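You operate a simulated robot arm through the tools that you are given. There is no shell and no other tool. Be economical: measure what you need, move in short steps, check, and stop when the job is done.

You are at the controls of a simulated robot arm. One attempt, no reset.

## Task
Bend the cable under the 2 N weight till it breaks and set the log knob to the count.
Fine: red knob tight first.

It is judged by the outcome, as a careful person would: the job done as asked, and still so three seconds after it is handed in. It fails if anything else is knocked over, pushed out of place, dropped, spilled or broken.

## Robot
A 7-joint arm with a two-finger parallel gripper, fixed in place. Base frame: the origin is at the foot of the arm, x ahead of it, y to its left, z up; the work surface is at about z = 0. Readings come in mm, rad, newtons and seconds.
With the tool pointing down near the work surface it reaches from about 240 to 620 mm from the base axis. Its first joint turns from -1.152 to 1.152 rad. Payload 2.6 kg.
The TCP is the grasp point between the finger pads, 30 mm short of the fingertips. In the tool frame z runs along the fingers and y along their closing line. The gripper opens to 94 mm. The fingers are 28 mm wide and 10 mm thick; the gripper's body (50 by 96 mm) begins 55 mm behind the TCP.
Orientation is told as [roll, pitch, yaw] about the base's x, y, z axes, in that order, counted from this pose: with the fingers straight down and closing along the base's y, the tool's x points along the base's -x, its y along +y and its z along -z.

## Interface
- The arm moves only by the tool step_arm. Its argument "steps" is a list of rows, each a list of 3 entries, a list of its own where there are three numbers: the shift along the tool's x, y, z in mm, then the turn, a rotation vector about the tool's x, y, z in rad, then the gripper command, from -1 (shut) to 1 (fully open), values between in proportion. In form: [[[x, y, z], [ax, ay, az], hand], ...]. A call has 1 to 20 rows; each row is the pose to reach, as a shift and turn from the pose commanded when the call began, along the tool's axes at that moment. Rows are played at 5 a second. More than 50 mm and 0.15 rad between two rows, or a gripper value outside its range, and nothing of the call is played. A pose out of reach is approached as far as the arm can. The call stops where the force on the tool passes 90 N (or 10 N more than at its start, if that is more) or the arm is blocked; 0.2 s more then pass. The fingers move at their own pace (about 72 mm/s each) and stop on an object; they squeeze with about 30 N. The grip force told is the motor's: it shows also when the fingers shut on nothing. Time passes only in rows, and 0.2 s behind the last, so rows that repeat a pose let the fingers close. It gives the time, the measured TCP pose, the force on the tool (base axes), the opening and the grip force at its end, in the units of the frame above (readings bear some noise), with the torque about the TCP (base axes, N m) and any sound that the robot's microphone picked up.
- Cameras (640 x 400 px; columns grow to the right, rows downward): "scene" is fixed at [29.7, 420.5, 576.3]; the picture's right is [-0.88, -0.47, 0.00], its down [-0.21, 0.39, -0.90] and it looks along [0.42, -0.79, -0.44] (base axes); focal length 316 px, centre (320, 200). "wrist" rides on the gripper at [76, 14, -102] in the tool frame; the picture's right is [-0.18, 0.98, 0.00], its down [-0.75, -0.14, -0.64] and it looks along [-0.63, -0.12, 0.77] (tool axes); focal length 243 px, centre (320, 200). There is no depth. A picture from a camera that has moved, and an enlarged one, comes with that camera's place and axes in the base frame and with its lens. The place of the scene camera against the robot may be out by one fixed shift of up to 12 mm in any direction.
- camera(camera): a new picture of that camera. It takes no simulated time.
- zoom(camera, box): a new picture of the part [left, top, right, bottom] of that camera's present view, enlarged. It takes no simulated time.
- job_done(): hands the job in; it is judged then, once.

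Work in short steps. Places have to be worked out from the pictures, the camera data and where the tool is seen: move nearer, look again, correct. Check each grasp and each placing, and mend what went wrong. You have 120 turns and 64 pictures in all, those below and enlarged ones among them. Open the gripper and draw the arm clear of the work before you hand the job in, unless the task says otherwise; then end with one line.

The tools are called after "Emit:" by a JSON object that holds its "fn" and its "kwargs". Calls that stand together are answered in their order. step_arm: Moves the arm, as the interface text tells. Its arguments: {"type":"object","properties":{"steps":{"type":"array","items":{"type":"array"}}},"required":["steps"]} The other tools are called the same way: camera (camera) takes a picture; zoom (camera, box) takes an enlarged picture of a part of a camera's view; job_done () hands the job in.

At the start:

```text
t: 0.0
eef_pos: [349.2, -92.5, 412.5]
tool_rot: [-0.001, 0.001, 0.001]
contact_force: [-0.2, -0.5, 0.2]
moment: [-0.01, -0.03, 0.03]
opening: 94.0
gripper_force: 0.1
```

scene: 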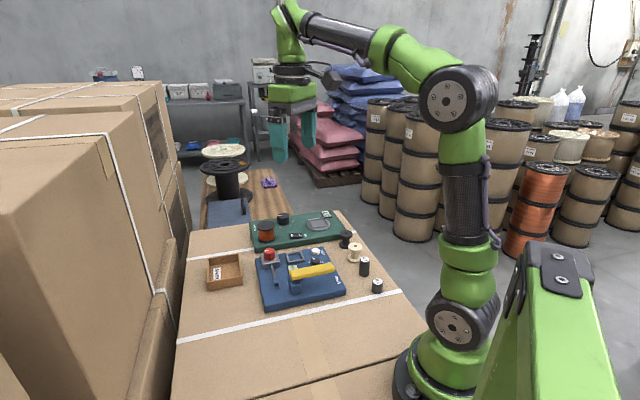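
wrist: 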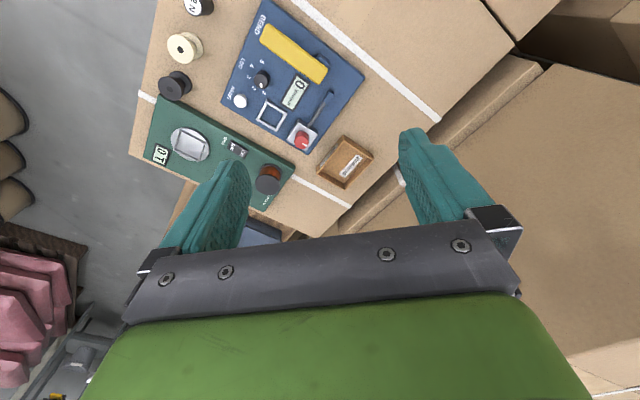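

I'll look closer at the two panels before moving.

Emit:
{"fn": "zoom", "kwargs": {"camera": "scene", "box": [190, 200, 400, 320]}}

Emit:
{"fn": "zoom", "kwargs": {"camera": "wrist", "box": [130, 0, 390, 220]}}

```text
3.05 times, centred on (295, 260) of scene
camera zoom: at [29.7, 420.5, 576.3], right [-0.88, -0.47, 0.0], down [-0.21, 0.39, -0.9], along [0.42, -0.79, -0.44], focal length 964 px, centre (396, 17)
```

zoom: 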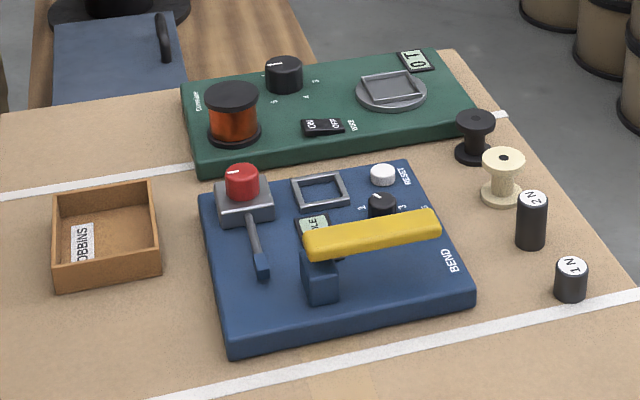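

```text
1.82 times, centred on (260, 110) of wrist
camera zoom: at [273.1, -78.4, 517.3], right [0.18, 0.98, 0.0], down [0.75, -0.14, 0.64], along [0.63, -0.12, -0.77], focal length 441 px, centre (429, 364)
```

zoom: 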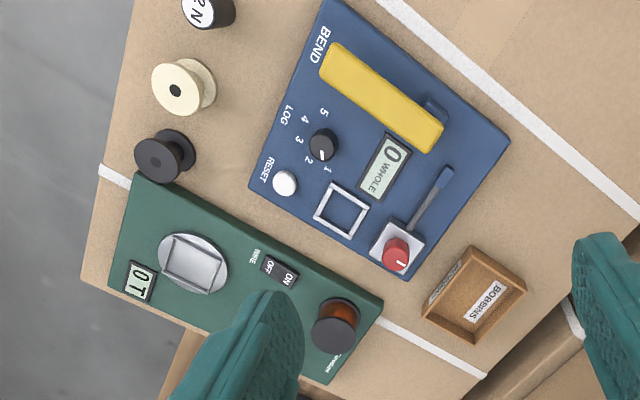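

The panels lie at about x 330–550, y −100…−300. I move back and down to get a close wrist view of the blue bend tester.

Emit:
{"fn": "step_arm", "kwargs": {"steps": [[[25, -20, 20], [0, 0, 0], 1], [[50, -40, 40], [0, 0, 0], 1], [[75, -60, 60], [0, 0, 0], 1], [[100, -80, 80], [0, 0, 0], 1], [[100, -80, 100], [0, 0, 0], 1]]}}

Emit:
{"fn": "camera", "kwargs": {"camera": "wrist"}}

```text
t: 1.2
eef_pos: [250.3, -171.6, 312.1]
tool_rot: [0.001, -0.001, 0.0]
contact_force: [-1.0, -0.3, 0.9]
moment: [0.02, 0.0, 0.02]
opening: 93.8
gripper_force: 0.0
```

```text
59 pictures are left
camera wrist: at [174.4, -158.5, 415.5], right [0.18, 0.98, 0.0], down [0.75, -0.14, 0.64], along [0.63, -0.12, -0.77], focal length 243 px, centre (320, 200)
```

wrist: 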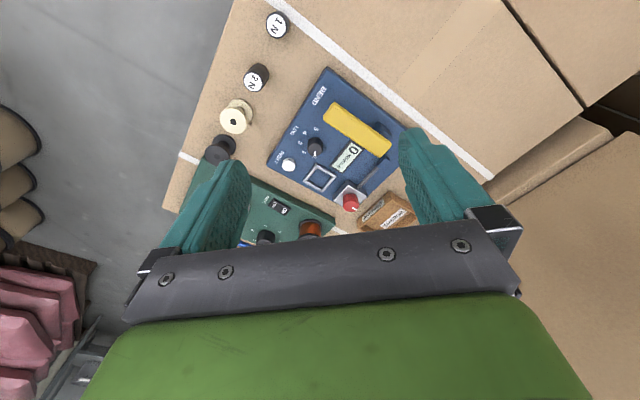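

Emit:
{"fn": "zoom", "kwargs": {"camera": "wrist", "box": [220, 50, 420, 220]}}

Emit:
{"fn": "zoom", "kwargs": {"camera": "scene", "box": [250, 235, 350, 315]}}

```text
2.35 times, centred on (320, 135) of wrist
camera zoom: at [174.4, -158.5, 415.5], right [0.18, 0.98, 0.0], down [0.75, -0.14, 0.64], along [0.63, -0.12, -0.77], focal length 571 px, centre (320, 353)
```

zoom: 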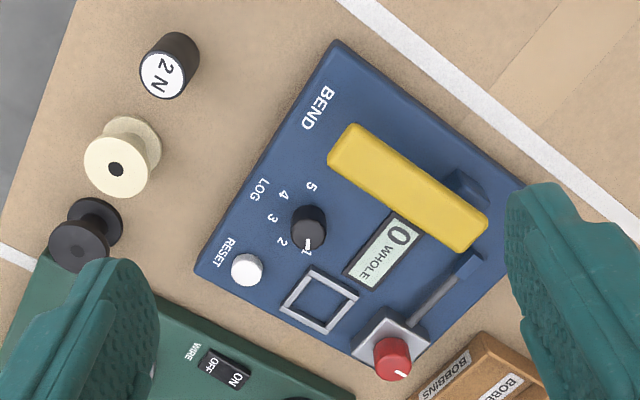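

```text
5.00 times, centred on (300, 275) of scene
camera zoom: at [29.7, 420.5, 576.3], right [-0.88, -0.47, 0.0], down [-0.21, 0.39, -0.9], along [0.42, -0.79, -0.44], focal length 1581 px, centre (420, -175)
```

zoom: 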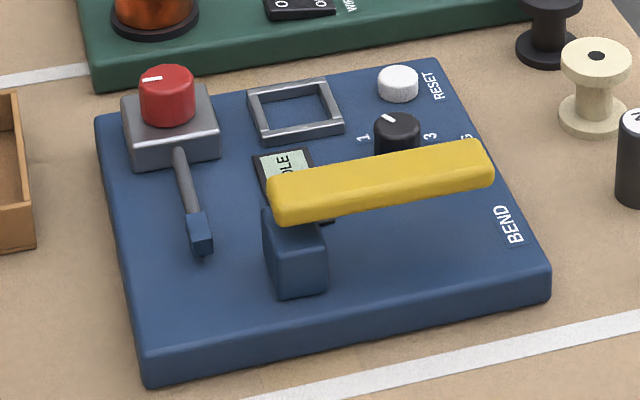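

The clamp's red knob is near (487, −156), the tray near (438, −209), and the 2 N weight near (250, −272). I go above the red knob for a precise look.

Emit:
{"fn": "step_arm", "kwargs": {"steps": [[[-45, 3, 10], [0, 0, 0], 0.3], [[-90, 6, 30], [0, 0, 0], 0.3], [[-135, 9, 50], [0, 0, 0], 0.3], [[-180, 12, 70], [0, 0, 0], 0.3], [[-215, 15, 100], [0, 0, 0], 0.3], [[-237, 16, 132], [0, 0, 0], 0.3]]}}

Emit:
{"fn": "camera", "kwargs": {"camera": "wrist"}}

Emit:
{"fn": "camera", "kwargs": {"camera": "scene"}}

```text
t: 2.6
eef_pos: [484.9, -154.1, 184.4]
tool_rot: [-0.001, -0.001, 0.0]
contact_force: [0.0, 0.7, 0.0]
moment: [0.0, 0.03, -0.01]
opening: 61.0
gripper_force: 0.0
```

```text
56 pictures are left
camera wrist: at [409.4, -141.5, 285.8], right [0.18, 0.98, 0.0], down [0.75, -0.14, 0.64], along [0.63, -0.12, -0.77], focal length 243 px, centre (320, 200)
```

wrist: 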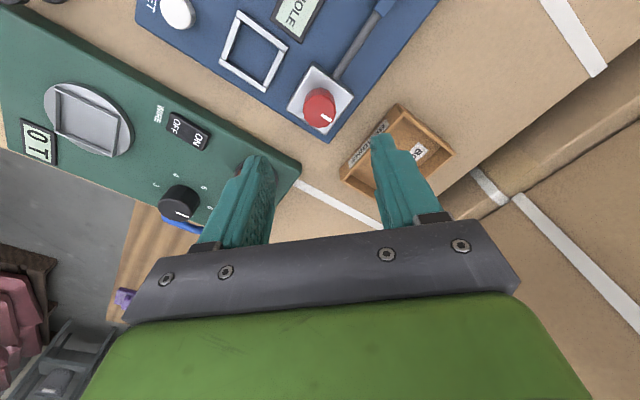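

```text
55 pictures are left
```

scene: 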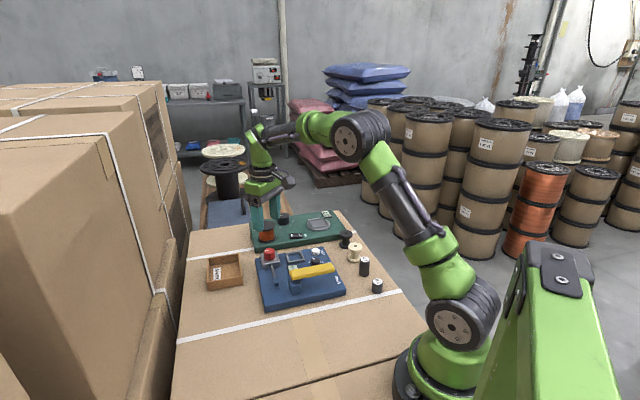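

Triangulation puts the knob top at about (490, −155, 60), dia ≈30 mm. I turn the hand counter-clockwise first to gain clockwise travel, descend to fingertips at z≈47, then close.

Emit:
{"fn": "step_arm", "kwargs": {"steps": [[[-3, -1, 10], [0, 0, -0.14], 0.3], [[-5, -1, 25], [0, 0, -0.28], 0.3], [[-5, -1, 40], [0, 0, -0.42], 0.3], [[-5, -1, 55], [0, 0, -0.56], 0.3], [[-5, -1, 70], [0, 0, -0.7], 0.3], [[-5, -1, 85], [0, 0, -0.75], 0.3]]}}

Emit:
{"fn": "camera", "kwargs": {"camera": "wrist"}}

Emit:
{"fn": "zoom", "kwargs": {"camera": "scene", "box": [220, 200, 340, 300]}}

```text
t: 4.0
eef_pos: [490.8, -155.0, 96.3]
tool_rot: [0.0, 0.001, 0.749]
contact_force: [-0.2, 0.2, 0.6]
moment: [0.01, 0.03, 0.0]
opening: 61.2
gripper_force: 0.1
```

```text
54 pictures are left
camera wrist: at [425.1, -198.6, 199.3], right [-0.54, 0.84, 0.0], down [0.65, 0.41, 0.64], along [0.54, 0.34, -0.77], focal length 243 px, centre (320, 200)
```

wrist: 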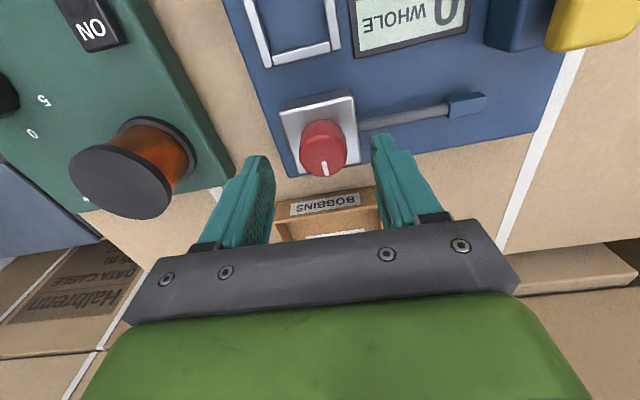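

```text
4.00 times, centred on (280, 250) of scene
camera zoom: at [29.7, 420.5, 576.3], right [-0.88, -0.47, 0.0], down [-0.21, 0.39, -0.9], along [0.42, -0.79, -0.44], focal length 1265 px, centre (480, 0)
```

zoom: 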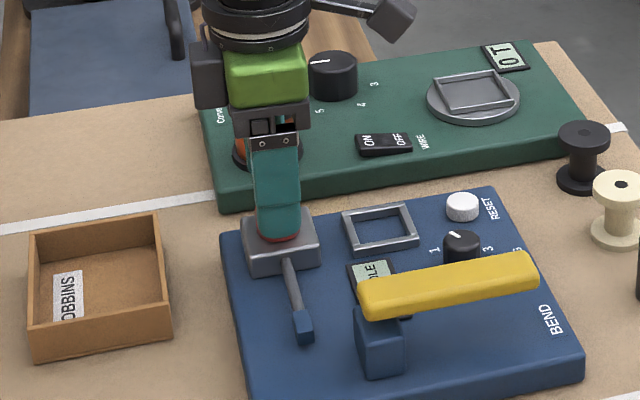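

The knob is centred between the fingers. I descend 18 mm more and close.

Emit:
{"fn": "step_arm", "kwargs": {"steps": [[[0, 0, 10], [0, 0, 0], 0.3], [[0, 0, 19], [0, 0, 0], 0.3], [[0, 0, 19], [0, 0, 0], -0.6], [[0, 0, 19], [0, 0, 0], -1], [[0, 0, 19], [0, 0, 0], -1]]}}

```text
t: 5.2
eef_pos: [490.5, -154.0, 79.1]
tool_rot: [0.008, 0.0, 0.748]
contact_force: [-18.3, 15.4, 6.0]
moment: [0.5, 0.25, -0.05]
opening: 29.3
gripper_force: 45.2
```

Holding the knob (29 mm), with a side load showing it's slightly toward +tool y; I shift 1 mm that way and begin turning clockwise.

Emit:
{"fn": "step_arm", "kwargs": {"steps": [[[0, 1, 0], [0, 0, 0], -1], [[0, 1, 0], [0, 0, 0.12], -1], [[0, 1, 0], [0, 0, 0.24], -1]]}}

```text
t: 6.0
eef_pos: [490.2, -154.8, 77.3]
tool_rot: [0.004, 0.0, 0.507]
contact_force: [-8.4, 16.0, -5.6]
moment: [0.86, -0.31, -0.07]
opening: 29.4
gripper_force: 44.9
```

Turning with low torque; continue clockwise while watching moment z.

Emit:
{"fn": "step_arm", "kwargs": {"steps": [[[0, 1, 0], [0, 0, 0.12], -1], [[0, 1, 0], [0, 0, 0.24], -1], [[0, 1, 0], [0, 0, 0.36], -1], [[0, 1, 0], [0, 0, 0.48], -1], [[0, 1, 0], [0, 0, 0.6], -1]]}}

Emit:
{"fn": "zoom", "kwargs": {"camera": "wrist", "box": [240, 60, 400, 220]}}

```text
t: 7.2
eef_pos: [490.8, -155.3, 77.7]
tool_rot: [-0.003, -0.003, -0.094]
contact_force: [13.3, 4.3, -22.8]
moment: [0.06, -0.29, 0.0]
opening: 29.3
gripper_force: 45.4
```

```text
2.50 times, centred on (320, 140) of wrist
camera zoom: at [415.8, -135.4, 180.8], right [0.27, 0.96, 0.0], down [0.74, -0.21, 0.64], along [0.62, -0.18, -0.77], focal length 606 px, centre (320, 350)
```

zoom: 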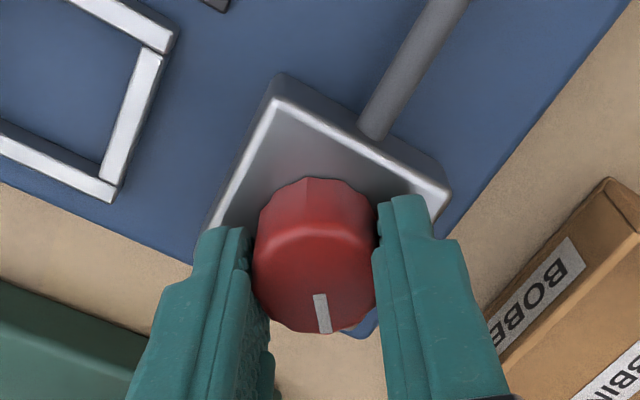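

The mark follows the hand, and the downward pull suggests the knob screws down. I follow down 1 mm and keep turning.

Emit:
{"fn": "step_arm", "kwargs": {"steps": [[[0, 0, 0.5], [0, 0, 0.12], -1], [[0, 0, 1], [0, 0, 0.24], -1], [[0, 0, 1], [0, 0, 0.36], -1], [[0, 0, 1.5], [0, 0, 0.48], -1]]}}

```text
t: 8.2
eef_pos: [490.4, -156.6, 77.5]
tool_rot: [0.0, -0.002, -0.573]
contact_force: [-0.8, -0.7, -1.3]
moment: [-0.19, -0.33, 0.04]
opening: 29.4
gripper_force: 44.8
```

Still free turning; continue.

Emit:
{"fn": "step_arm", "kwargs": {"steps": [[[0, 0, 0], [0, 0, 0.12], -1], [[0, 0, 0], [0, 0, 0.24], -1], [[0, 0, 0.5], [0, 0, 0.36], -1], [[0, 0, 0.5], [0, 0, 0.48], -1], [[0, 0, 0.5], [0, 0, 0.6], -1]]}}

Emit:
{"fn": "zoom", "kwargs": {"camera": "wrist", "box": [240, 60, 400, 220]}}

```text
t: 9.4
eef_pos: [488.5, -158.8, 76.9]
tool_rot: [-0.006, -0.005, -1.173]
contact_force: [-15.4, -16.9, 14.8]
moment: [-0.38, 0.55, 0.58]
opening: 29.7
gripper_force: 44.9
```

```text
2.50 times, centred on (320, 140) of wrist
camera zoom: at [473.1, -82.7, 179.5], right [0.98, 0.21, 0.0], down [0.16, -0.75, 0.65], along [0.13, -0.63, -0.76], focal length 606 px, centre (320, 350)
```

zoom: 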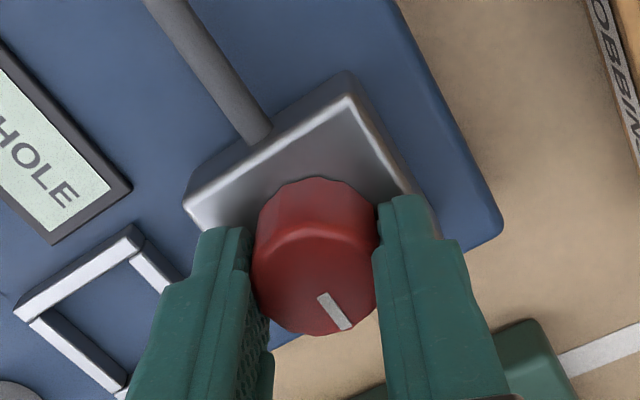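

Torque rises to 0.58 N·m and the mark now lags the hand: it reached its stop. I release, rise, and check the mark.

Emit:
{"fn": "step_arm", "kwargs": {"steps": [[[0, 0, 0], [0, 0, 0], 0.2], [[0, 0, 0], [0, 0, 0], 0.2], [[0, 0, -20], [0, 0, 0], 0.2], [[0, 0, -30], [0, 0, -0.1], 0.2]]}}

Emit:
{"fn": "zoom", "kwargs": {"camera": "wrist", "box": [220, 40, 420, 200]}}

```text
t: 10.4
eef_pos: [489.3, -155.1, 105.0]
tool_rot: [-0.002, -0.001, -1.069]
contact_force: [0.6, 0.3, 0.7]
moment: [-0.05, -0.03, 0.0]
opening: 56.6
gripper_force: 0.1
```

```text
2.50 times, centred on (320, 120) of wrist
camera zoom: at [466.6, -82.0, 208.4], right [0.95, 0.31, 0.0], down [0.24, -0.73, 0.64], along [0.2, -0.61, -0.77], focal length 606 px, centre (320, 400)
```

zoom: 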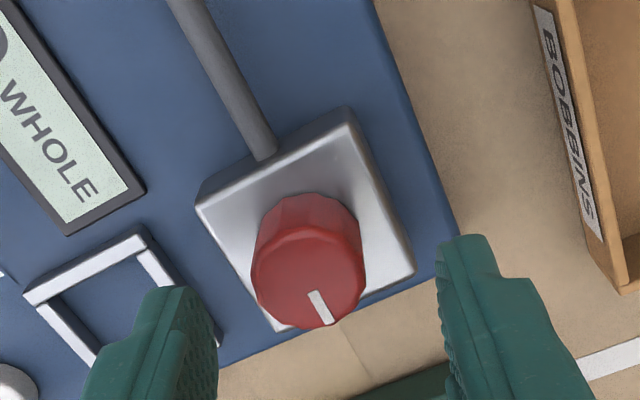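

The mark lies parallel to the block edge, which is consistent with a stop. One quick confirmation: regrip from a backed-off angle and test the torque.

Emit:
{"fn": "step_arm", "kwargs": {"steps": [[[0, 0, 0], [0, 0, -0.14], 0.2], [[0, 0, 10], [0, 0, -0.28], 0.2], [[0, 0, 20], [0, 0, -0.4], 0.2], [[0, 0, 28], [0, 0, -0.4], 0.2], [[0, 0, 28], [0, 0, -0.4], -1], [[0, 0, 28], [0, 0, -0.4], -1], [[0, 0, 28], [0, 0, -0.4], -1], [[0, 0, 28], [0, 0, -0.3], -1], [[0, 0, 28], [0, 0, -0.2], -1]]}}

```text
t: 12.4
eef_pos: [489.8, -158.3, 76.8]
tool_rot: [-0.004, -0.004, -0.874]
contact_force: [-6.4, -14.0, 0.7]
moment: [-0.4, 0.16, 0.38]
opening: 29.2
gripper_force: 45.2
```

It resists again (0.38 N·m after slight turn): the clamp is tight. I release and rise.

Emit:
{"fn": "step_arm", "kwargs": {"steps": [[[0, 0, 0], [0, 0, 0], 0.3], [[0, 0, 0], [0, 0, 0], 0.3], [[0, 0, -25], [0, 0, 0], 0.3], [[0, 0, -70], [0, 0, -0.06], 0.3], [[0, 0, -115], [0, 0, -0.12], 0.3]]}}

```text
t: 13.6
eef_pos: [490.3, -155.7, 192.0]
tool_rot: [0.001, 0.001, -0.747]
contact_force: [-0.7, 0.1, 0.1]
moment: [0.0, 0.0, -0.02]
opening: 60.9
gripper_force: 0.1
```

Next, over to the 2 N weight, staying high.

Emit:
{"fn": "step_arm", "kwargs": {"steps": [[[18, -45, 0], [0, 0, 0], 0.3], [[36, -90, 0], [0, 0, 0], 0.3], [[54, -135, 0], [0, 0, 0], 0.3], [[72, -180, 0], [0, 0, 0], 0.3], [[90, -225, 0], [0, 0, 0], 0.3], [[95, -236, 0], [0, 0, 0], 0.3]]}}

Emit:
{"fn": "camera", "kwargs": {"camera": "wrist"}}

```text
t: 15.0
eef_pos: [259.0, -263.5, 193.1]
tool_rot: [0.0, -0.001, -0.75]
contact_force: [-0.3, -0.6, 0.3]
moment: [-0.03, -0.02, -0.03]
opening: 60.9
gripper_force: 0.1
```

```text
49 pictures are left
camera wrist: at [212.2, -202.0, 297.0], right [0.8, 0.59, 0.0], down [0.46, -0.62, 0.64], along [0.38, -0.52, -0.77], focal length 243 px, centre (320, 200)
```

wrist: 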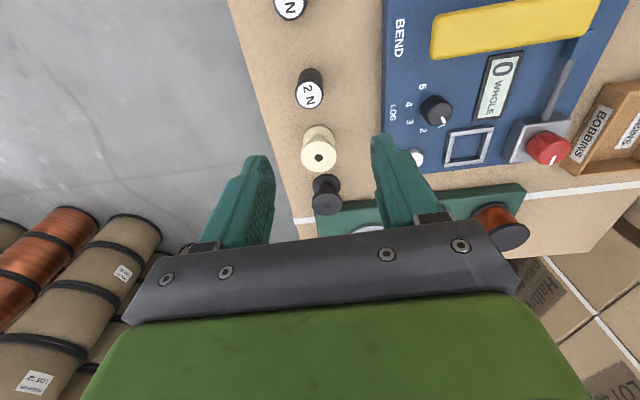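

The weight's top is at about (249, −270, 45), dia ≈29 mm. I align and descend to just above it, then check.

Emit:
{"fn": "step_arm", "kwargs": {"steps": [[[3, -11.6, 30], [0, 0, 0], 0.3], [[3, -11.6, 70], [0, 0, 0], 0.3], [[3, -11.6, 103], [0, 0, 0], 0.3]]}}

Emit:
{"fn": "camera", "kwargs": {"camera": "wrist"}}

```text
t: 15.8
eef_pos: [250.8, -268.7, 89.2]
tool_rot: [0.0, 0.0, -0.75]
contact_force: [0.3, -0.6, -0.1]
moment: [0.02, 0.02, -0.02]
opening: 61.1
gripper_force: 0.1
```

```text
48 pictures are left
camera wrist: at [204.5, -207.5, 193.6], right [0.81, 0.59, 0.0], down [0.45, -0.62, 0.64], along [0.38, -0.52, -0.77], focal length 243 px, centre (320, 200)
```

wrist: 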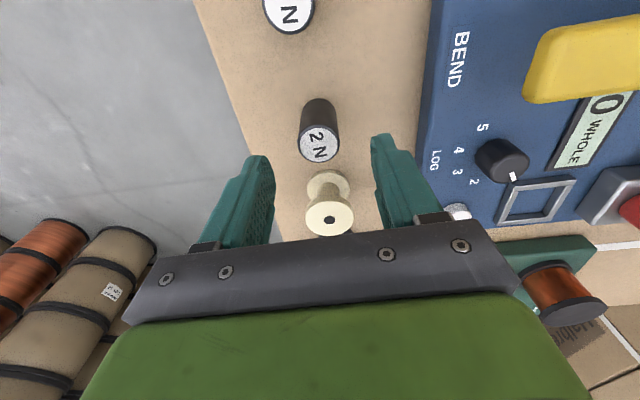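

Aligned within 2 mm. Small correction, descend to z≈52, and close.

Emit:
{"fn": "step_arm", "kwargs": {"steps": [[[0.6, -2, 20], [0, 0, 0], 0.3], [[0.6, -2, 37], [0, 0, 0], 0.3], [[0.6, -2, 37], [0, 0, 0], -1], [[0.6, -2, 37], [0, 0, 0], -1], [[0.6, -2, 37], [0, 0, 0], -1]]}}

Emit:
{"fn": "zoom", "kwargs": {"camera": "scene", "box": [250, 200, 430, 320]}}

```text
t: 17.0
eef_pos: [248.7, -269.3, 54.9]
tool_rot: [0.0, 0.001, -0.751]
contact_force: [0.1, -0.4, -0.2]
moment: [0.0, 0.0, 0.04]
opening: 26.9
gripper_force: 30.0
```

```text
3.33 times, centred on (340, 260) of scene
camera zoom: at [29.7, 420.5, 576.3], right [-0.88, -0.47, 0.0], down [-0.21, 0.39, -0.9], along [0.42, -0.79, -0.44], focal length 1054 px, centre (253, 0)
```

zoom: 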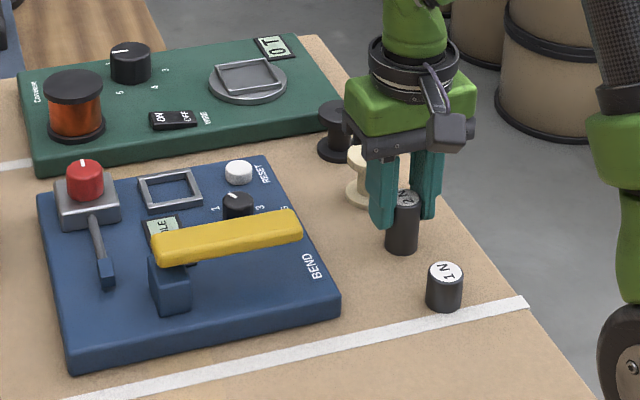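

Gripped at 26.9 mm. I lift 85 mm and carry it over the square tray (≈(437, −210)).

Emit:
{"fn": "step_arm", "kwargs": {"steps": [[[0, 0, -30], [0, 0, 0], -1], [[0, 0, -60], [0, 0, 0], -1], [[0, 0, -85], [0, 0, 0], -1], [[-20, 35, -85], [0, 0, 0], -1], [[-40, 70, -85], [0, 0, 0], -1], [[-60, 105, -85], [0, 0, 0], -1], [[-80, 140, -85], [0, 0, 0], -1], [[-97.4, 171.4, -85], [0, 0, 0], -1], [[-97.4, 171.4, -85], [0, 0, 0], -1]]}}

Emit:
{"fn": "camera", "kwargs": {"camera": "wrist"}}

Emit:
{"fn": "zoom", "kwargs": {"camera": "scene", "box": [230, 190, 380, 310]}}

```text
t: 19.0
eef_pos: [436.2, -211.3, 139.2]
tool_rot: [0.0, 0.0, -0.751]
contact_force: [-0.1, 0.9, 0.8]
moment: [0.02, 0.0, 0.03]
opening: 0.0
gripper_force: 30.2
```

```text
46 pictures are left
camera wrist: at [390.4, -150.1, 243.4], right [0.81, 0.59, 0.0], down [0.45, -0.62, 0.64], along [0.38, -0.52, -0.77], focal length 243 px, centre (320, 200)
```

wrist: 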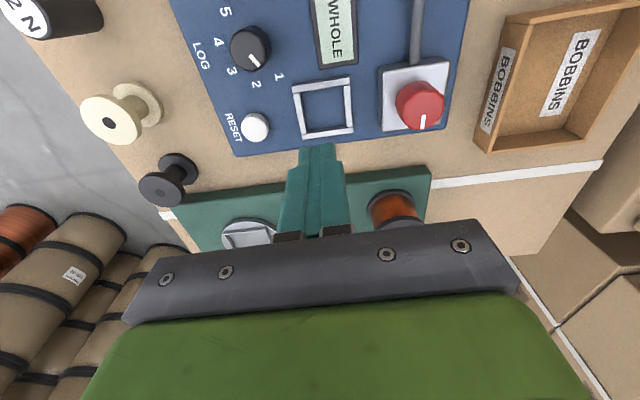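

```text
3.33 times, centred on (305, 250) of scene
camera zoom: at [29.7, 420.5, 576.3], right [-0.88, -0.47, 0.0], down [-0.21, 0.39, -0.9], along [0.42, -0.79, -0.44], focal length 1054 px, centre (370, 33)
```

zoom: 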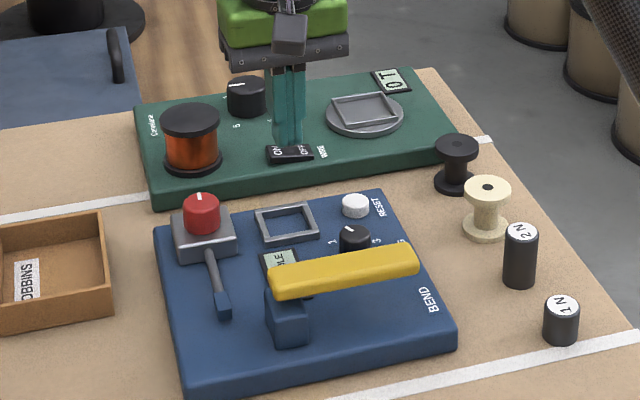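

The weight slipped out on the lift and still stands in its place (the scene shows it unmoved). The tray centre reads (439, −211). I go back with the hand open, to grip deeper and lift slowly.

Emit:
{"fn": "step_arm", "kwargs": {"steps": [[[20, -35, 0], [0, 0, 0], 0.3], [[40, -70, 0], [0, 0, 0], 0.3], [[60, -105, 0], [0, 0, 0], 0.3], [[80, -140, 0], [0, 0, 0], 0.3], [[97.4, -171.4, 0], [0, 0, 0], 0.3], [[97.4, -171.4, 20], [0, 0, 0], 0.3]]}}

Emit:
{"fn": "camera", "kwargs": {"camera": "wrist"}}

```text
t: 20.4
eef_pos: [248.4, -270.5, 118.2]
tool_rot: [-0.001, -0.001, -0.75]
contact_force: [-0.5, 0.2, -0.6]
moment: [0.03, -0.01, 0.0]
opening: 60.8
gripper_force: 0.0
```

```text
44 pictures are left
camera wrist: at [201.4, -209.3, 220.9], right [0.81, 0.59, 0.0], down [0.46, -0.62, 0.64], along [0.38, -0.52, -0.77], focal length 243 px, centre (320, 200)
```

wrist: 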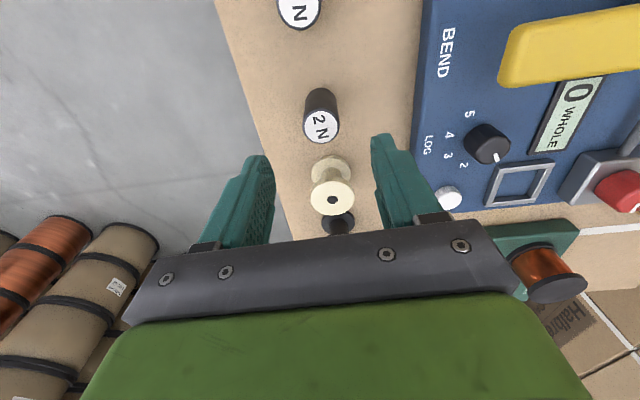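

Weight still upright and centred. I descend to TCP z≈40 and close.

Emit:
{"fn": "step_arm", "kwargs": {"steps": [[[0, -0.5, 30], [0, 0, 0], 0.3], [[0, -0.5, 60], [0, 0, 0], 0.3], [[0, -0.5, 78], [0, 0, 0], 0.3], [[0, -0.5, 78], [0, 0, 0], -1], [[0, -0.5, 78], [0, 0, 0], -1], [[0, -0.5, 78], [0, 0, 0], -1], [[0, -0.5, 78], [0, 0, 0], -1]]}}

Emit:
{"fn": "step_arm", "kwargs": {"steps": [[[0, 0, -2], [0, 0, 0], -1], [[0, 0, -5], [0, 0, 0], -1], [[0, 0, -9], [0, 0, 0], -1], [[0, 0, -14], [0, 0, 0], -1], [[0, 0, -14], [0, 0, 0], -1]]}}

Emit:
{"fn": "zoom", "kwargs": {"camera": "scene", "box": [320, 220, 420, 300]}}

```text
t: 22.0
eef_pos: [247.2, -269.7, 38.6]
tool_rot: [0.0, -0.001, -0.751]
contact_force: [0.0, -0.1, 0.7]
moment: [0.02, 0.0, 0.0]
opening: 27.8
gripper_force: 30.0
```

```text
t: 23.2
eef_pos: [247.3, -271.2, 54.3]
tool_rot: [0.001, 0.001, -0.751]
contact_force: [-0.1, -1.0, -2.2]
moment: [0.01, -0.01, -0.02]
opening: 27.4
gripper_force: 29.7
```

```text
5.00 times, centred on (370, 260) of scene
camera zoom: at [29.7, 420.5, 576.3], right [-0.88, -0.47, 0.0], down [-0.21, 0.39, -0.9], along [0.42, -0.79, -0.44], focal length 1581 px, centre (70, -100)
```

zoom: 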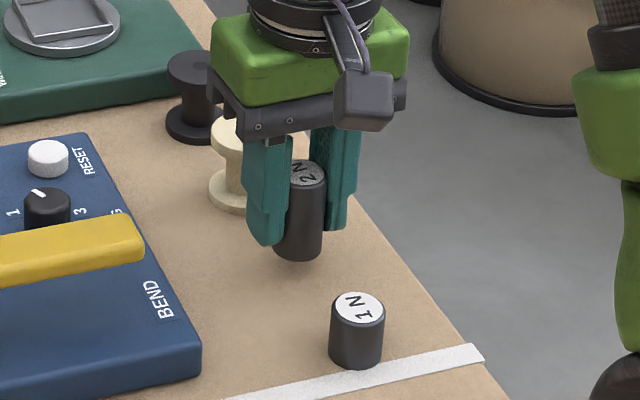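

Force reads −2.2 N: the weight is lifted. I raise it gently further to clear the panel.

Emit:
{"fn": "step_arm", "kwargs": {"steps": [[[0, 0, -8], [0, 0, 0], -1], [[0, 0, -20], [0, 0, 0], -1], [[0, 0, -35], [0, 0, 0], -1], [[0, 0, -50], [0, 0, 0], -1], [[0, 0, -62], [0, 0, 0], -1], [[0, 0, -70], [0, 0, 0], -1], [[0, 0, -70], [0, 0, 0], -1]]}}

```text
t: 24.8
eef_pos: [248.1, -270.0, 124.7]
tool_rot: [-0.001, 0.0, -0.749]
contact_force: [0.6, -0.5, -1.9]
moment: [0.0, 0.01, -0.01]
opening: 27.2
gripper_force: 29.4
```

Held (−1.9 N). Carrying to the tray smoothly.

Emit:
{"fn": "step_arm", "kwargs": {"steps": [[[-4, 7, 0], [0, 0, 0], -1], [[-12, 21, 0], [0, 0, 0], -1], [[-24, 42, 0], [0, 0, 0], -1], [[-38, 66, 0], [0, 0, 0], -1], [[-52, 90, 0], [0, 0, 0], -1], [[-66, 115, 0], [0, 0, 0], -1], [[-79, 138, 0], [0, 0, 0], -1], [[-89, 155, 0], [0, 0, 0], -1], [[-96, 167, 0], [0, 0, 0], -1], [[-99.6, 173.5, 0], [0, 0, 0], -1], [[-99.6, 173.5, 0], [0, 0, 0], -1]]}}

Emit:
{"fn": "zoom", "kwargs": {"camera": "scene", "box": [230, 190, 380, 310]}}

Emit:
{"fn": "camera", "kwargs": {"camera": "wrist"}}

```text
t: 27.2
eef_pos: [437.9, -211.6, 122.7]
tool_rot: [0.0, 0.0, -0.75]
contact_force: [0.7, 0.4, -2.6]
moment: [-0.03, -0.01, -0.01]
opening: 27.2
gripper_force: 29.6
```

```text
3.33 times, centred on (305, 250) of scene
camera zoom: at [29.7, 420.5, 576.3], right [-0.88, -0.47, 0.0], down [-0.21, 0.39, -0.9], along [0.42, -0.79, -0.44], focal length 1054 px, centre (370, 33)
```

zoom: 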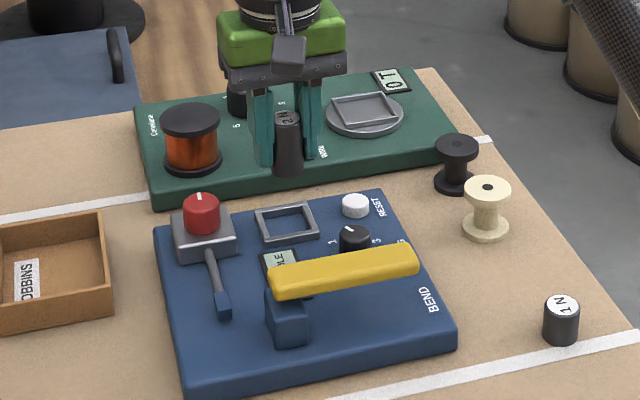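

```text
41 pictures are left
camera wrist: at [392.2, -150.1, 226.6], right [0.8, 0.59, 0.0], down [0.46, -0.62, 0.64], along [0.38, -0.52, -0.77], focal length 243 px, centre (320, 200)
```

wrist: 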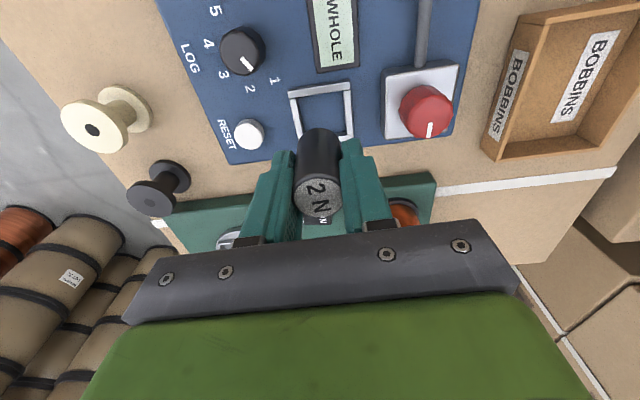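

Weight is upright in the hand and over the tray (tray centre ≈(437.5, −210.5)). I lower most of the way.

Emit:
{"fn": "step_arm", "kwargs": {"steps": [[[0, 0, 10], [0, 0, 0], -1], [[1, 0.5, 22], [0, 0, 0], -1], [[1, 0.5, 34], [0, 0, 0], -1], [[1, 0.5, 44], [0, 0, 0], -1], [[1, 0.5, 49], [0, 0, 0], -1], [[1, 0.5, 49], [0, 0, 0], -1]]}}

Emit:
{"fn": "zoom", "kwargs": {"camera": "scene", "box": [250, 220, 350, 300]}}

Emit:
{"fn": "zoom", "kwargs": {"camera": "wrist", "box": [240, 60, 400, 220]}}

```text
t: 28.6
eef_pos: [438.1, -210.5, 74.3]
tool_rot: [0.001, 0.001, -0.75]
contact_force: [0.5, 0.1, -2.5]
moment: [0.01, 0.03, 0.0]
opening: 27.5
gripper_force: 29.8
```

```text
5.00 times, centred on (300, 260) of scene
camera zoom: at [29.7, 420.5, 576.3], right [-0.88, -0.47, 0.0], down [-0.21, 0.39, -0.9], along [0.42, -0.79, -0.44], focal length 1581 px, centre (420, -100)
```

zoom: 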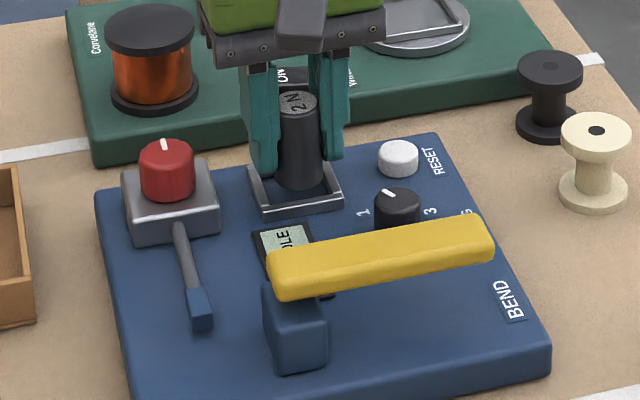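

```text
2.50 times, centred on (320, 140) of wrist
camera zoom: at [392.0, -149.5, 177.6], right [0.81, 0.59, 0.0], down [0.45, -0.62, 0.64], along [0.38, -0.52, -0.77], focal length 606 px, centre (320, 350)
```

zoom: 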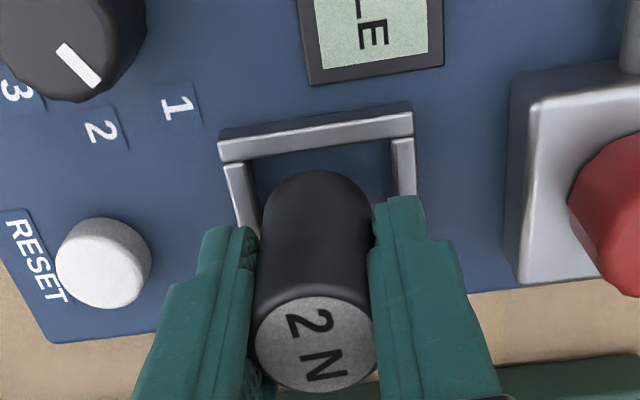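

Centred over the frame. Lowering in small steps until contact.

Emit:
{"fn": "step_arm", "kwargs": {"steps": [[[0, 0, 3], [0, 0, 0], -1], [[0, 0, 6], [0, 0, 0], -1], [[0, 0, 8], [0, 0, 0], -1], [[0, 0, 10], [0, 0, 0], -1]]}}

```text
t: 29.6
eef_pos: [436.9, -210.1, 64.0]
tool_rot: [0.001, 0.0, -0.75]
contact_force: [0.4, 0.0, -2.4]
moment: [0.01, 0.02, 0.0]
opening: 27.2
gripper_force: 29.7
```

Emit:
{"fn": "step_arm", "kwargs": {"steps": [[[0, 0, 1], [0, 0, 0], -1], [[0, 0, 2], [0, 0, 0], -1], [[0, 0, 3], [0, 0, 0], -1]]}}

Emit:
{"fn": "zoom", "kwargs": {"camera": "scene", "box": [260, 225, 340, 285]}}

```text
t: 30.4
eef_pos: [438.6, -211.0, 63.2]
tool_rot: [0.002, 0.0, -0.751]
contact_force: [-9.0, 4.9, 14.8]
moment: [-0.11, 0.4, -0.15]
opening: 27.1
gripper_force: 30.3
```

```text
6.67 times, centred on (300, 255) of scene
camera zoom: at [29.6, 420.6, 576.3], right [-0.88, -0.47, 0.0], down [-0.21, 0.39, -0.9], along [0.42, -0.79, -0.44], focal length 2108 px, centre (453, -167)
```

zoom: 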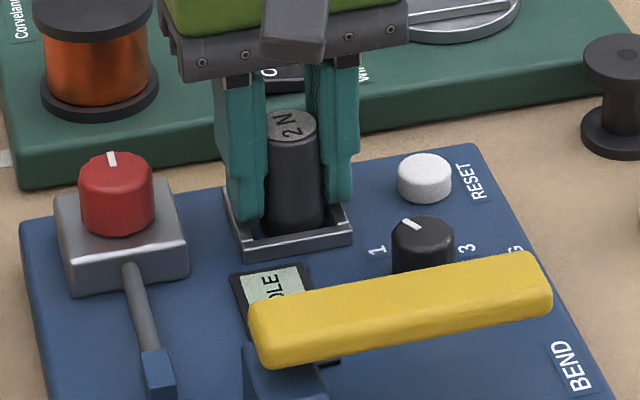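

Contact at z≈63 with side load along +tool x; I ease 1.5 mm that way and up 1 mm to see whether it seats freely.

Emit:
{"fn": "step_arm", "kwargs": {"steps": [[[0.5, 0, -1.5], [0, 0, 0], -1], [[1.5, 0, -1.5], [0, 0, 0], -1], [[1.5, 0, -0.5], [0, 0, 0], -1], [[1.5, 0, 0], [0, 0, 0], -1], [[1.5, 0, 0.5], [0, 0, 0], -1]]}}

Emit:
{"fn": "zoom", "kwargs": {"camera": "wrist", "box": [240, 60, 400, 220]}}

```text
t: 31.6
eef_pos: [437.6, -210.9, 62.7]
tool_rot: [0.001, -0.004, -0.751]
contact_force: [-4.2, -0.5, 23.9]
moment: [-0.09, 0.67, 0.25]
opening: 27.3
gripper_force: 29.9
```

```text
2.50 times, centred on (320, 140) of wrist
camera zoom: at [391.5, -149.1, 166.0], right [0.8, 0.59, 0.0], down [0.45, -0.62, 0.65], along [0.38, -0.52, -0.76], focal length 606 px, centre (320, 350)
```

zoom: 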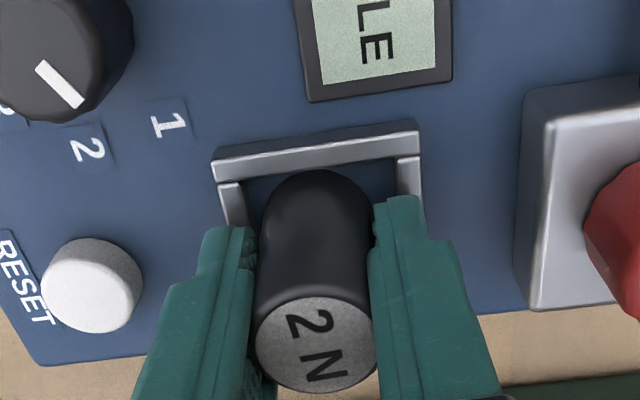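

The torque places contact under the left fingertip – the finger rests on the frame rim (≈z 33), so the weight's base is already well inside the frame. I ease up slightly, centre, and release.

Emit:
{"fn": "step_arm", "kwargs": {"steps": [[[-1, 0, -2], [0, 0, 0], -1], [[-2, 0, -2], [0, 0, 0], -1], [[-2, 0, -2], [0, 0, 0], -0.3], [[-2, 0, -2], [0, 0, 0], 0], [[-2, 0, -2], [0, 0, 0], 0]]}}

Emit:
{"fn": "zoom", "kwargs": {"camera": "wrist", "box": [240, 60, 400, 220]}}

```text
t: 32.8
eef_pos: [439.2, -211.5, 62.5]
tool_rot: [0.001, 0.002, -0.748]
contact_force: [5.7, 10.0, 18.4]
moment: [0.02, 0.12, 0.14]
opening: 40.9
gripper_force: 0.1
```

```text
2.50 times, centred on (320, 140) of wrist
camera zoom: at [392.3, -149.8, 166.4], right [0.8, 0.59, 0.0], down [0.45, -0.62, 0.64], along [0.38, -0.52, -0.77], focal length 606 px, centre (320, 350)
```

zoom: 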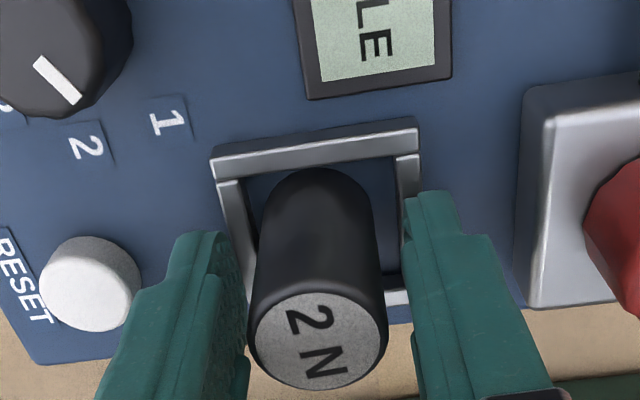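

Released; the weight stands in the frame. I raise straight up and check.

Emit:
{"fn": "step_arm", "kwargs": {"steps": [[[0, 0, -5], [0, 0, 0], 0], [[0, 0, -20], [0, 0, 0], 0.2], [[0, 0, -55], [0, 0, 0], 0.2], [[0, 0, -95], [0, 0, 0], 0.2]]}}

Emit:
{"fn": "camera", "kwargs": {"camera": "wrist"}}

Emit:
{"fn": "zoom", "kwargs": {"camera": "scene", "box": [250, 220, 350, 300]}}

```text
t: 33.8
eef_pos: [438.9, -212.5, 156.6]
tool_rot: [0.0, 0.001, -0.753]
contact_force: [0.2, -0.4, -0.5]
moment: [0.03, -0.02, 0.01]
opening: 56.1
gripper_force: 0.1
```

```text
35 pictures are left
camera wrist: at [392.9, -151.6, 261.3], right [0.81, 0.59, 0.0], down [0.46, -0.62, 0.64], along [0.38, -0.52, -0.77], focal length 243 px, centre (320, 200)
```

wrist: 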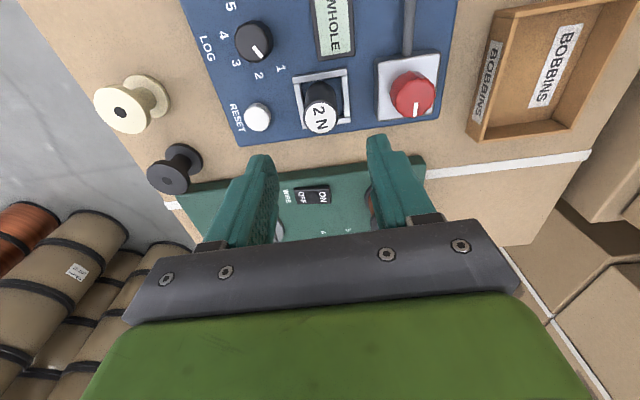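

```text
5.00 times, centred on (300, 260) of scene
camera zoom: at [29.7, 420.5, 576.3], right [-0.88, -0.47, 0.0], down [-0.21, 0.39, -0.9], along [0.42, -0.79, -0.44], focal length 1581 px, centre (420, -100)
```

zoom: 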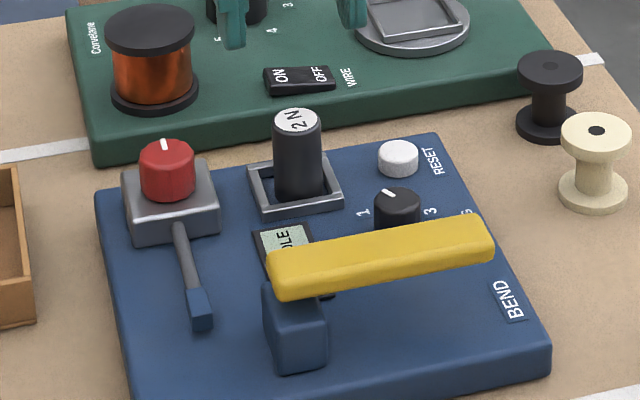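

Weight is seated in the frame. The lever's free (right) end triangulates ~20 mm higher (z≈74) than its hinge end (z≈55), so it looks like a press-down lever. I move over there, closing the fingers, and look.

Emit:
{"fn": "step_arm", "kwargs": {"steps": [[[33, -12, -10], [0, 0, 0], 0], [[66, -24, -10], [0, 0, 0], -0.5], [[99, -36, -10], [0, 0, 0], -1], [[131, -46, -10], [0, 0, 0], -1]]}}

Emit:
{"fn": "camera", "kwargs": {"camera": "wrist"}}

```text
t: 34.8
eef_pos: [311.1, -155.2, 168.2]
tool_rot: [0.001, 0.001, -0.75]
contact_force: [0.1, 0.2, 0.5]
moment: [0.0, -0.02, -0.01]
opening: 0.1
gripper_force: 30.3
```

```text
33 pictures are left
camera wrist: at [265.2, -93.6, 271.6], right [0.8, 0.59, 0.0], down [0.45, -0.62, 0.64], along [0.38, -0.52, -0.77], focal length 243 px, centre (320, 200)
```

wrist: 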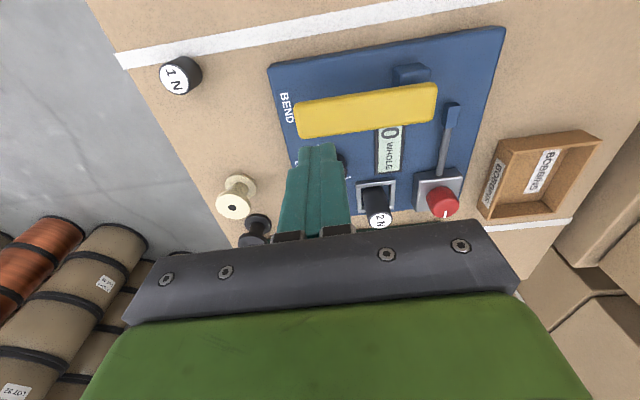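

The lever's free end is at (300, −168, ~74); I'm above a point ~18 mm inside it. I descend to just above contact and then press gently.

Emit:
{"fn": "step_arm", "kwargs": {"steps": [[[0, 0, 30], [0, 0, 0], -1], [[0, 0, 55], [0, 0, 0], -1], [[0, 0, 62], [0, 0, 0], -1]]}}

Emit:
{"fn": "zoom", "kwargs": {"camera": "scene", "box": [260, 220, 380, 310]}}

Emit:
{"fn": "camera", "kwargs": {"camera": "wrist"}}

```text
t: 35.6
eef_pos: [311.5, -156.4, 105.6]
tool_rot: [0.002, 0.0, -0.75]
contact_force: [-2.2, -2.5, 2.4]
moment: [0.0, 0.08, 0.02]
opening: 0.0
gripper_force: 30.0
```

```text
4.44 times, centred on (320, 265) of scene
camera zoom: at [29.7, 420.5, 576.3], right [-0.88, -0.47, 0.0], down [-0.21, 0.39, -0.9], along [0.42, -0.79, -0.44], focal length 1405 px, centre (320, -89)
```

zoom: 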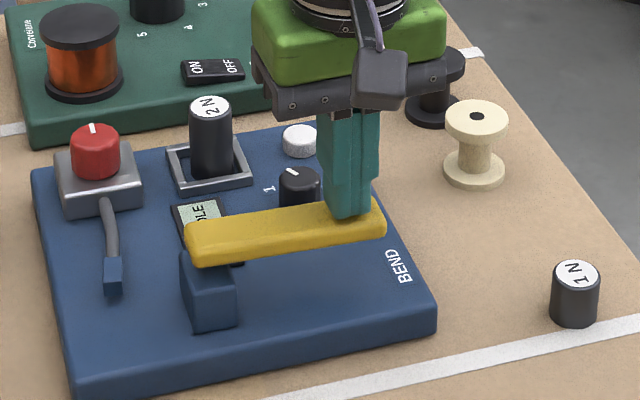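

```text
31 pictures are left
camera wrist: at [265.3, -93.8, 209.5], right [0.81, 0.59, 0.0], down [0.45, -0.62, 0.64], along [0.38, -0.52, -0.77], focal length 243 px, centre (320, 200)
```

wrist: 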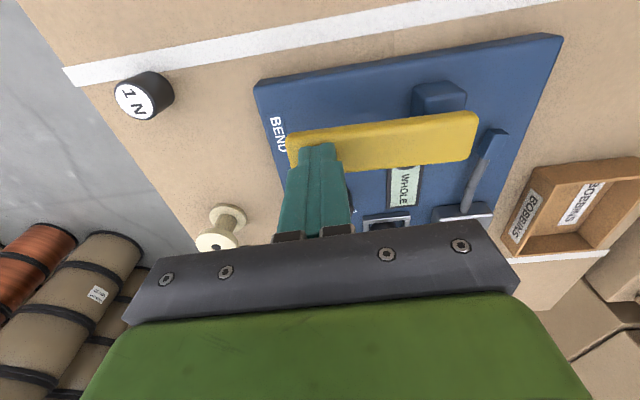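

Contact at fingertip z≈76. I press 6 mm and read the force.

Emit:
{"fn": "step_arm", "kwargs": {"steps": [[[0, 0, 2], [0, 0, 0], -1], [[0, 0, 4], [0, 0, 0], -1], [[0, 0, 6], [0, 0, 0], -1]]}}

Emit:
{"fn": "zoom", "kwargs": {"camera": "scene", "box": [260, 220, 380, 310]}}

```text
t: 36.4
eef_pos: [311.1, -155.2, 101.4]
tool_rot: [0.0, -0.001, -0.751]
contact_force: [-1.0, -3.8, 2.7]
moment: [-0.09, 0.01, -0.03]
opening: 0.0
gripper_force: 29.8
```

```text
4.44 times, centred on (320, 265) of scene
camera zoom: at [29.7, 420.5, 576.3], right [-0.88, -0.47, 0.0], down [-0.21, 0.39, -0.9], along [0.42, -0.79, -0.44], focal length 1405 px, centre (320, -89)
```

zoom: 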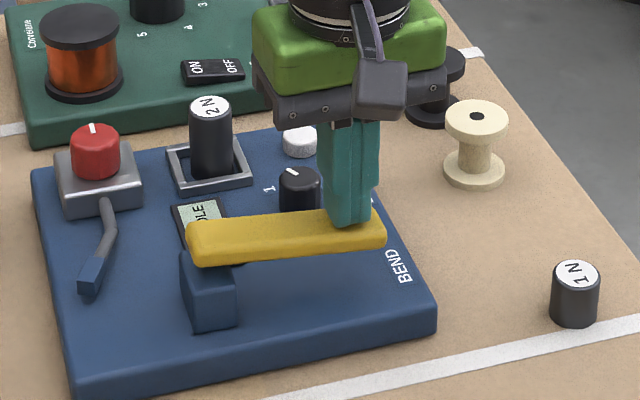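

The lever moves and the cable bends. I press on through the stroke.

Emit:
{"fn": "step_arm", "kwargs": {"steps": [[[0, 0, 4], [0, 0, 0], -1], [[0, 0, 8], [0, 0, 0], -1], [[0, 0, 12], [0, 0, 0], -1], [[0, 0, 16], [0, 0, 0], -1]]}}

Emit:
{"fn": "zoom", "kwargs": {"camera": "scene", "box": [260, 220, 380, 310]}}

```text
t: 37.4
eef_pos: [310.6, -155.3, 88.3]
tool_rot: [0.002, -0.002, -0.754]
contact_force: [-34.7, 8.9, 78.0]
moment: [0.65, 0.35, 0.22]
opening: 0.0
gripper_force: 30.4
```

```text
4.44 times, centred on (320, 265) of scene
camera zoom: at [29.4, 420.7, 576.2], right [-0.88, -0.47, 0.0], down [-0.21, 0.39, -0.9], along [0.42, -0.79, -0.44], focal length 1405 px, centre (320, -89)
```

zoom: 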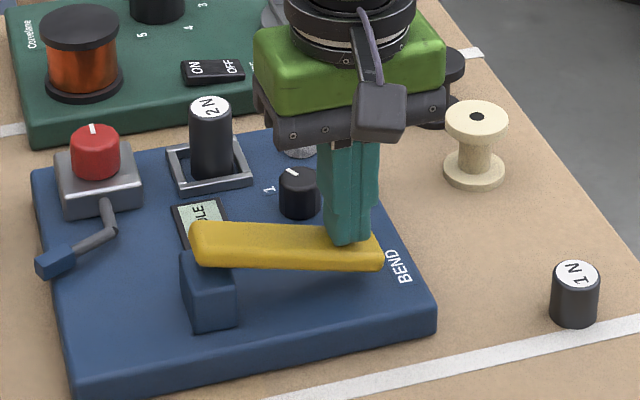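

Hard stop at tip z≈58; backing off at once, and checking the lever's return and the counter.

Emit:
{"fn": "step_arm", "kwargs": {"steps": [[[0, 0, -4], [0, 0, 0], -1], [[0, 0, -12], [0, 0, 0], -1], [[0, 0, -22], [0, 0, 0], -1], [[0, 0, -32], [0, 0, 0], -1]]}}

Emit:
{"fn": "camera", "kwargs": {"camera": "wrist"}}

Emit:
{"fn": "zoom", "kwargs": {"camera": "scene", "box": [260, 220, 380, 310]}}

```text
t: 38.4
eef_pos: [311.1, -155.5, 115.3]
tool_rot: [0.0, 0.001, -0.748]
contact_force: [0.4, -0.5, 1.1]
moment: [0.02, -0.01, -0.04]
opening: 0.0
gripper_force: 29.5
```

```text
28 pictures are left
camera wrist: at [264.5, -93.8, 218.7], right [0.8, 0.59, 0.0], down [0.46, -0.62, 0.64], along [0.38, -0.52, -0.77], focal length 243 px, centre (320, 200)
```

wrist: 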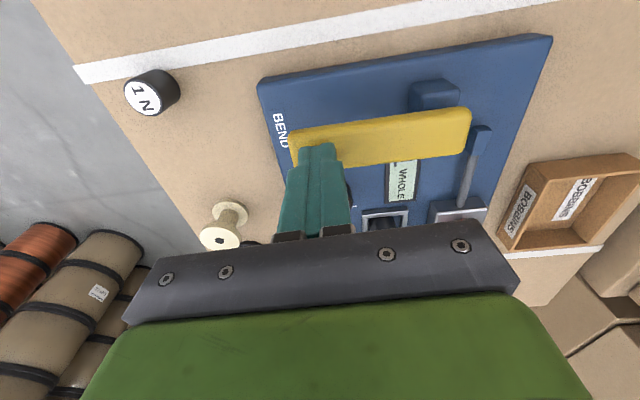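

```text
4.44 times, centred on (320, 265) of scene
camera zoom: at [29.7, 420.5, 576.3], right [-0.88, -0.47, 0.0], down [-0.21, 0.39, -0.9], along [0.42, -0.79, -0.44], focal length 1405 px, centre (320, -89)
```

zoom: 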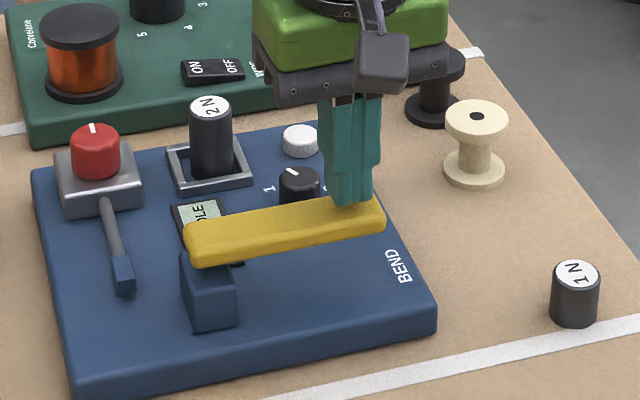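

The lever springs back. I rise to read the counter.

Emit:
{"fn": "step_arm", "kwargs": {"steps": [[[0, 0, -30], [0, 0, 0], -1], [[0, 0, -52], [0, 0, 0], -1]]}}

Emit:
{"fn": "zoom", "kwargs": {"camera": "wrist", "box": [280, 50, 480, 220]}}

```text
t: 39.0
eef_pos: [310.2, -154.2, 167.2]
tool_rot: [0.001, 0.001, -0.751]
contact_force: [0.8, -0.8, 0.5]
moment: [-0.01, -0.01, -0.02]
opening: 0.0
gripper_force: 30.0
```

```text
2.35 times, centred on (380, 135) of wrist
camera zoom: at [264.4, -93.6, 271.0], right [0.8, 0.59, 0.0], down [0.46, -0.62, 0.64], along [0.38, -0.52, -0.77], focal length 571 px, centre (179, 353)
```

zoom: 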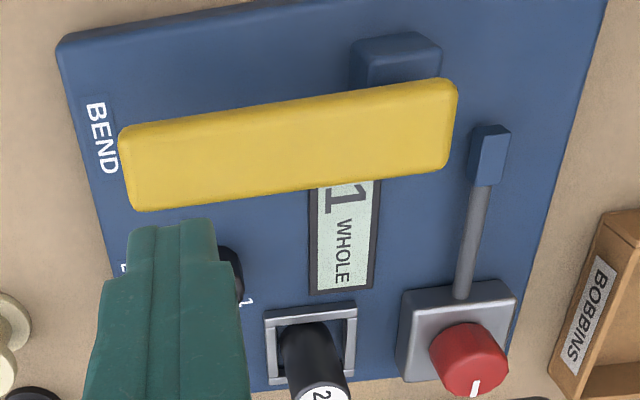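

Count 1, still whole. Second stroke: press to the stop and return high.

Emit:
{"fn": "step_arm", "kwargs": {"steps": [[[0, 0, 40], [0, 0, 0], -1], [[0, 0, 60], [0, 0, 0], -1], [[0, 0, 66], [0, 0, 0], -1], [[0, 0, 72], [0, 0, 0], -1], [[0, 0, 77], [0, 0, 0], -1], [[0, 0, 80], [0, 0, 0], -1], [[0, 0, 81.5], [0, 0, 0], -1], [[0, 0, 81.5], [0, 0, 0], -1], [[0, 0, 75], [0, 0, 0], -1], [[0, 0, 66], [0, 0, 0], -1], [[0, 0, 55], [0, 0, 0], -1], [[0, 0, 30], [0, 0, 0], -1], [[0, 0, 0], [0, 0, 0], -1]]}}

Emit:
{"fn": "zoom", "kwargs": {"camera": "wrist", "box": [280, 50, 480, 220]}}

```text
t: 41.8
eef_pos: [311.1, -154.7, 168.9]
tool_rot: [0.001, 0.0, -0.749]
contact_force: [0.8, -0.3, 0.2]
moment: [0.01, 0.04, 0.0]
opening: 0.2
gripper_force: 30.3
```

```text
2.35 times, centred on (380, 135) of wrist
camera zoom: at [265.8, -93.9, 272.5], right [0.8, 0.59, 0.0], down [0.46, -0.62, 0.64], along [0.38, -0.52, -0.77], focal length 571 px, centre (179, 353)
```

zoom: 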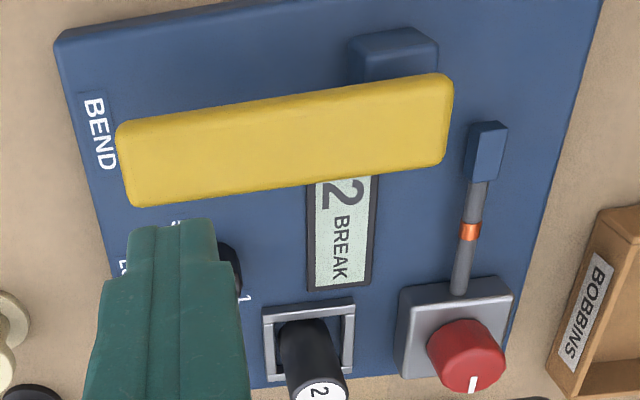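

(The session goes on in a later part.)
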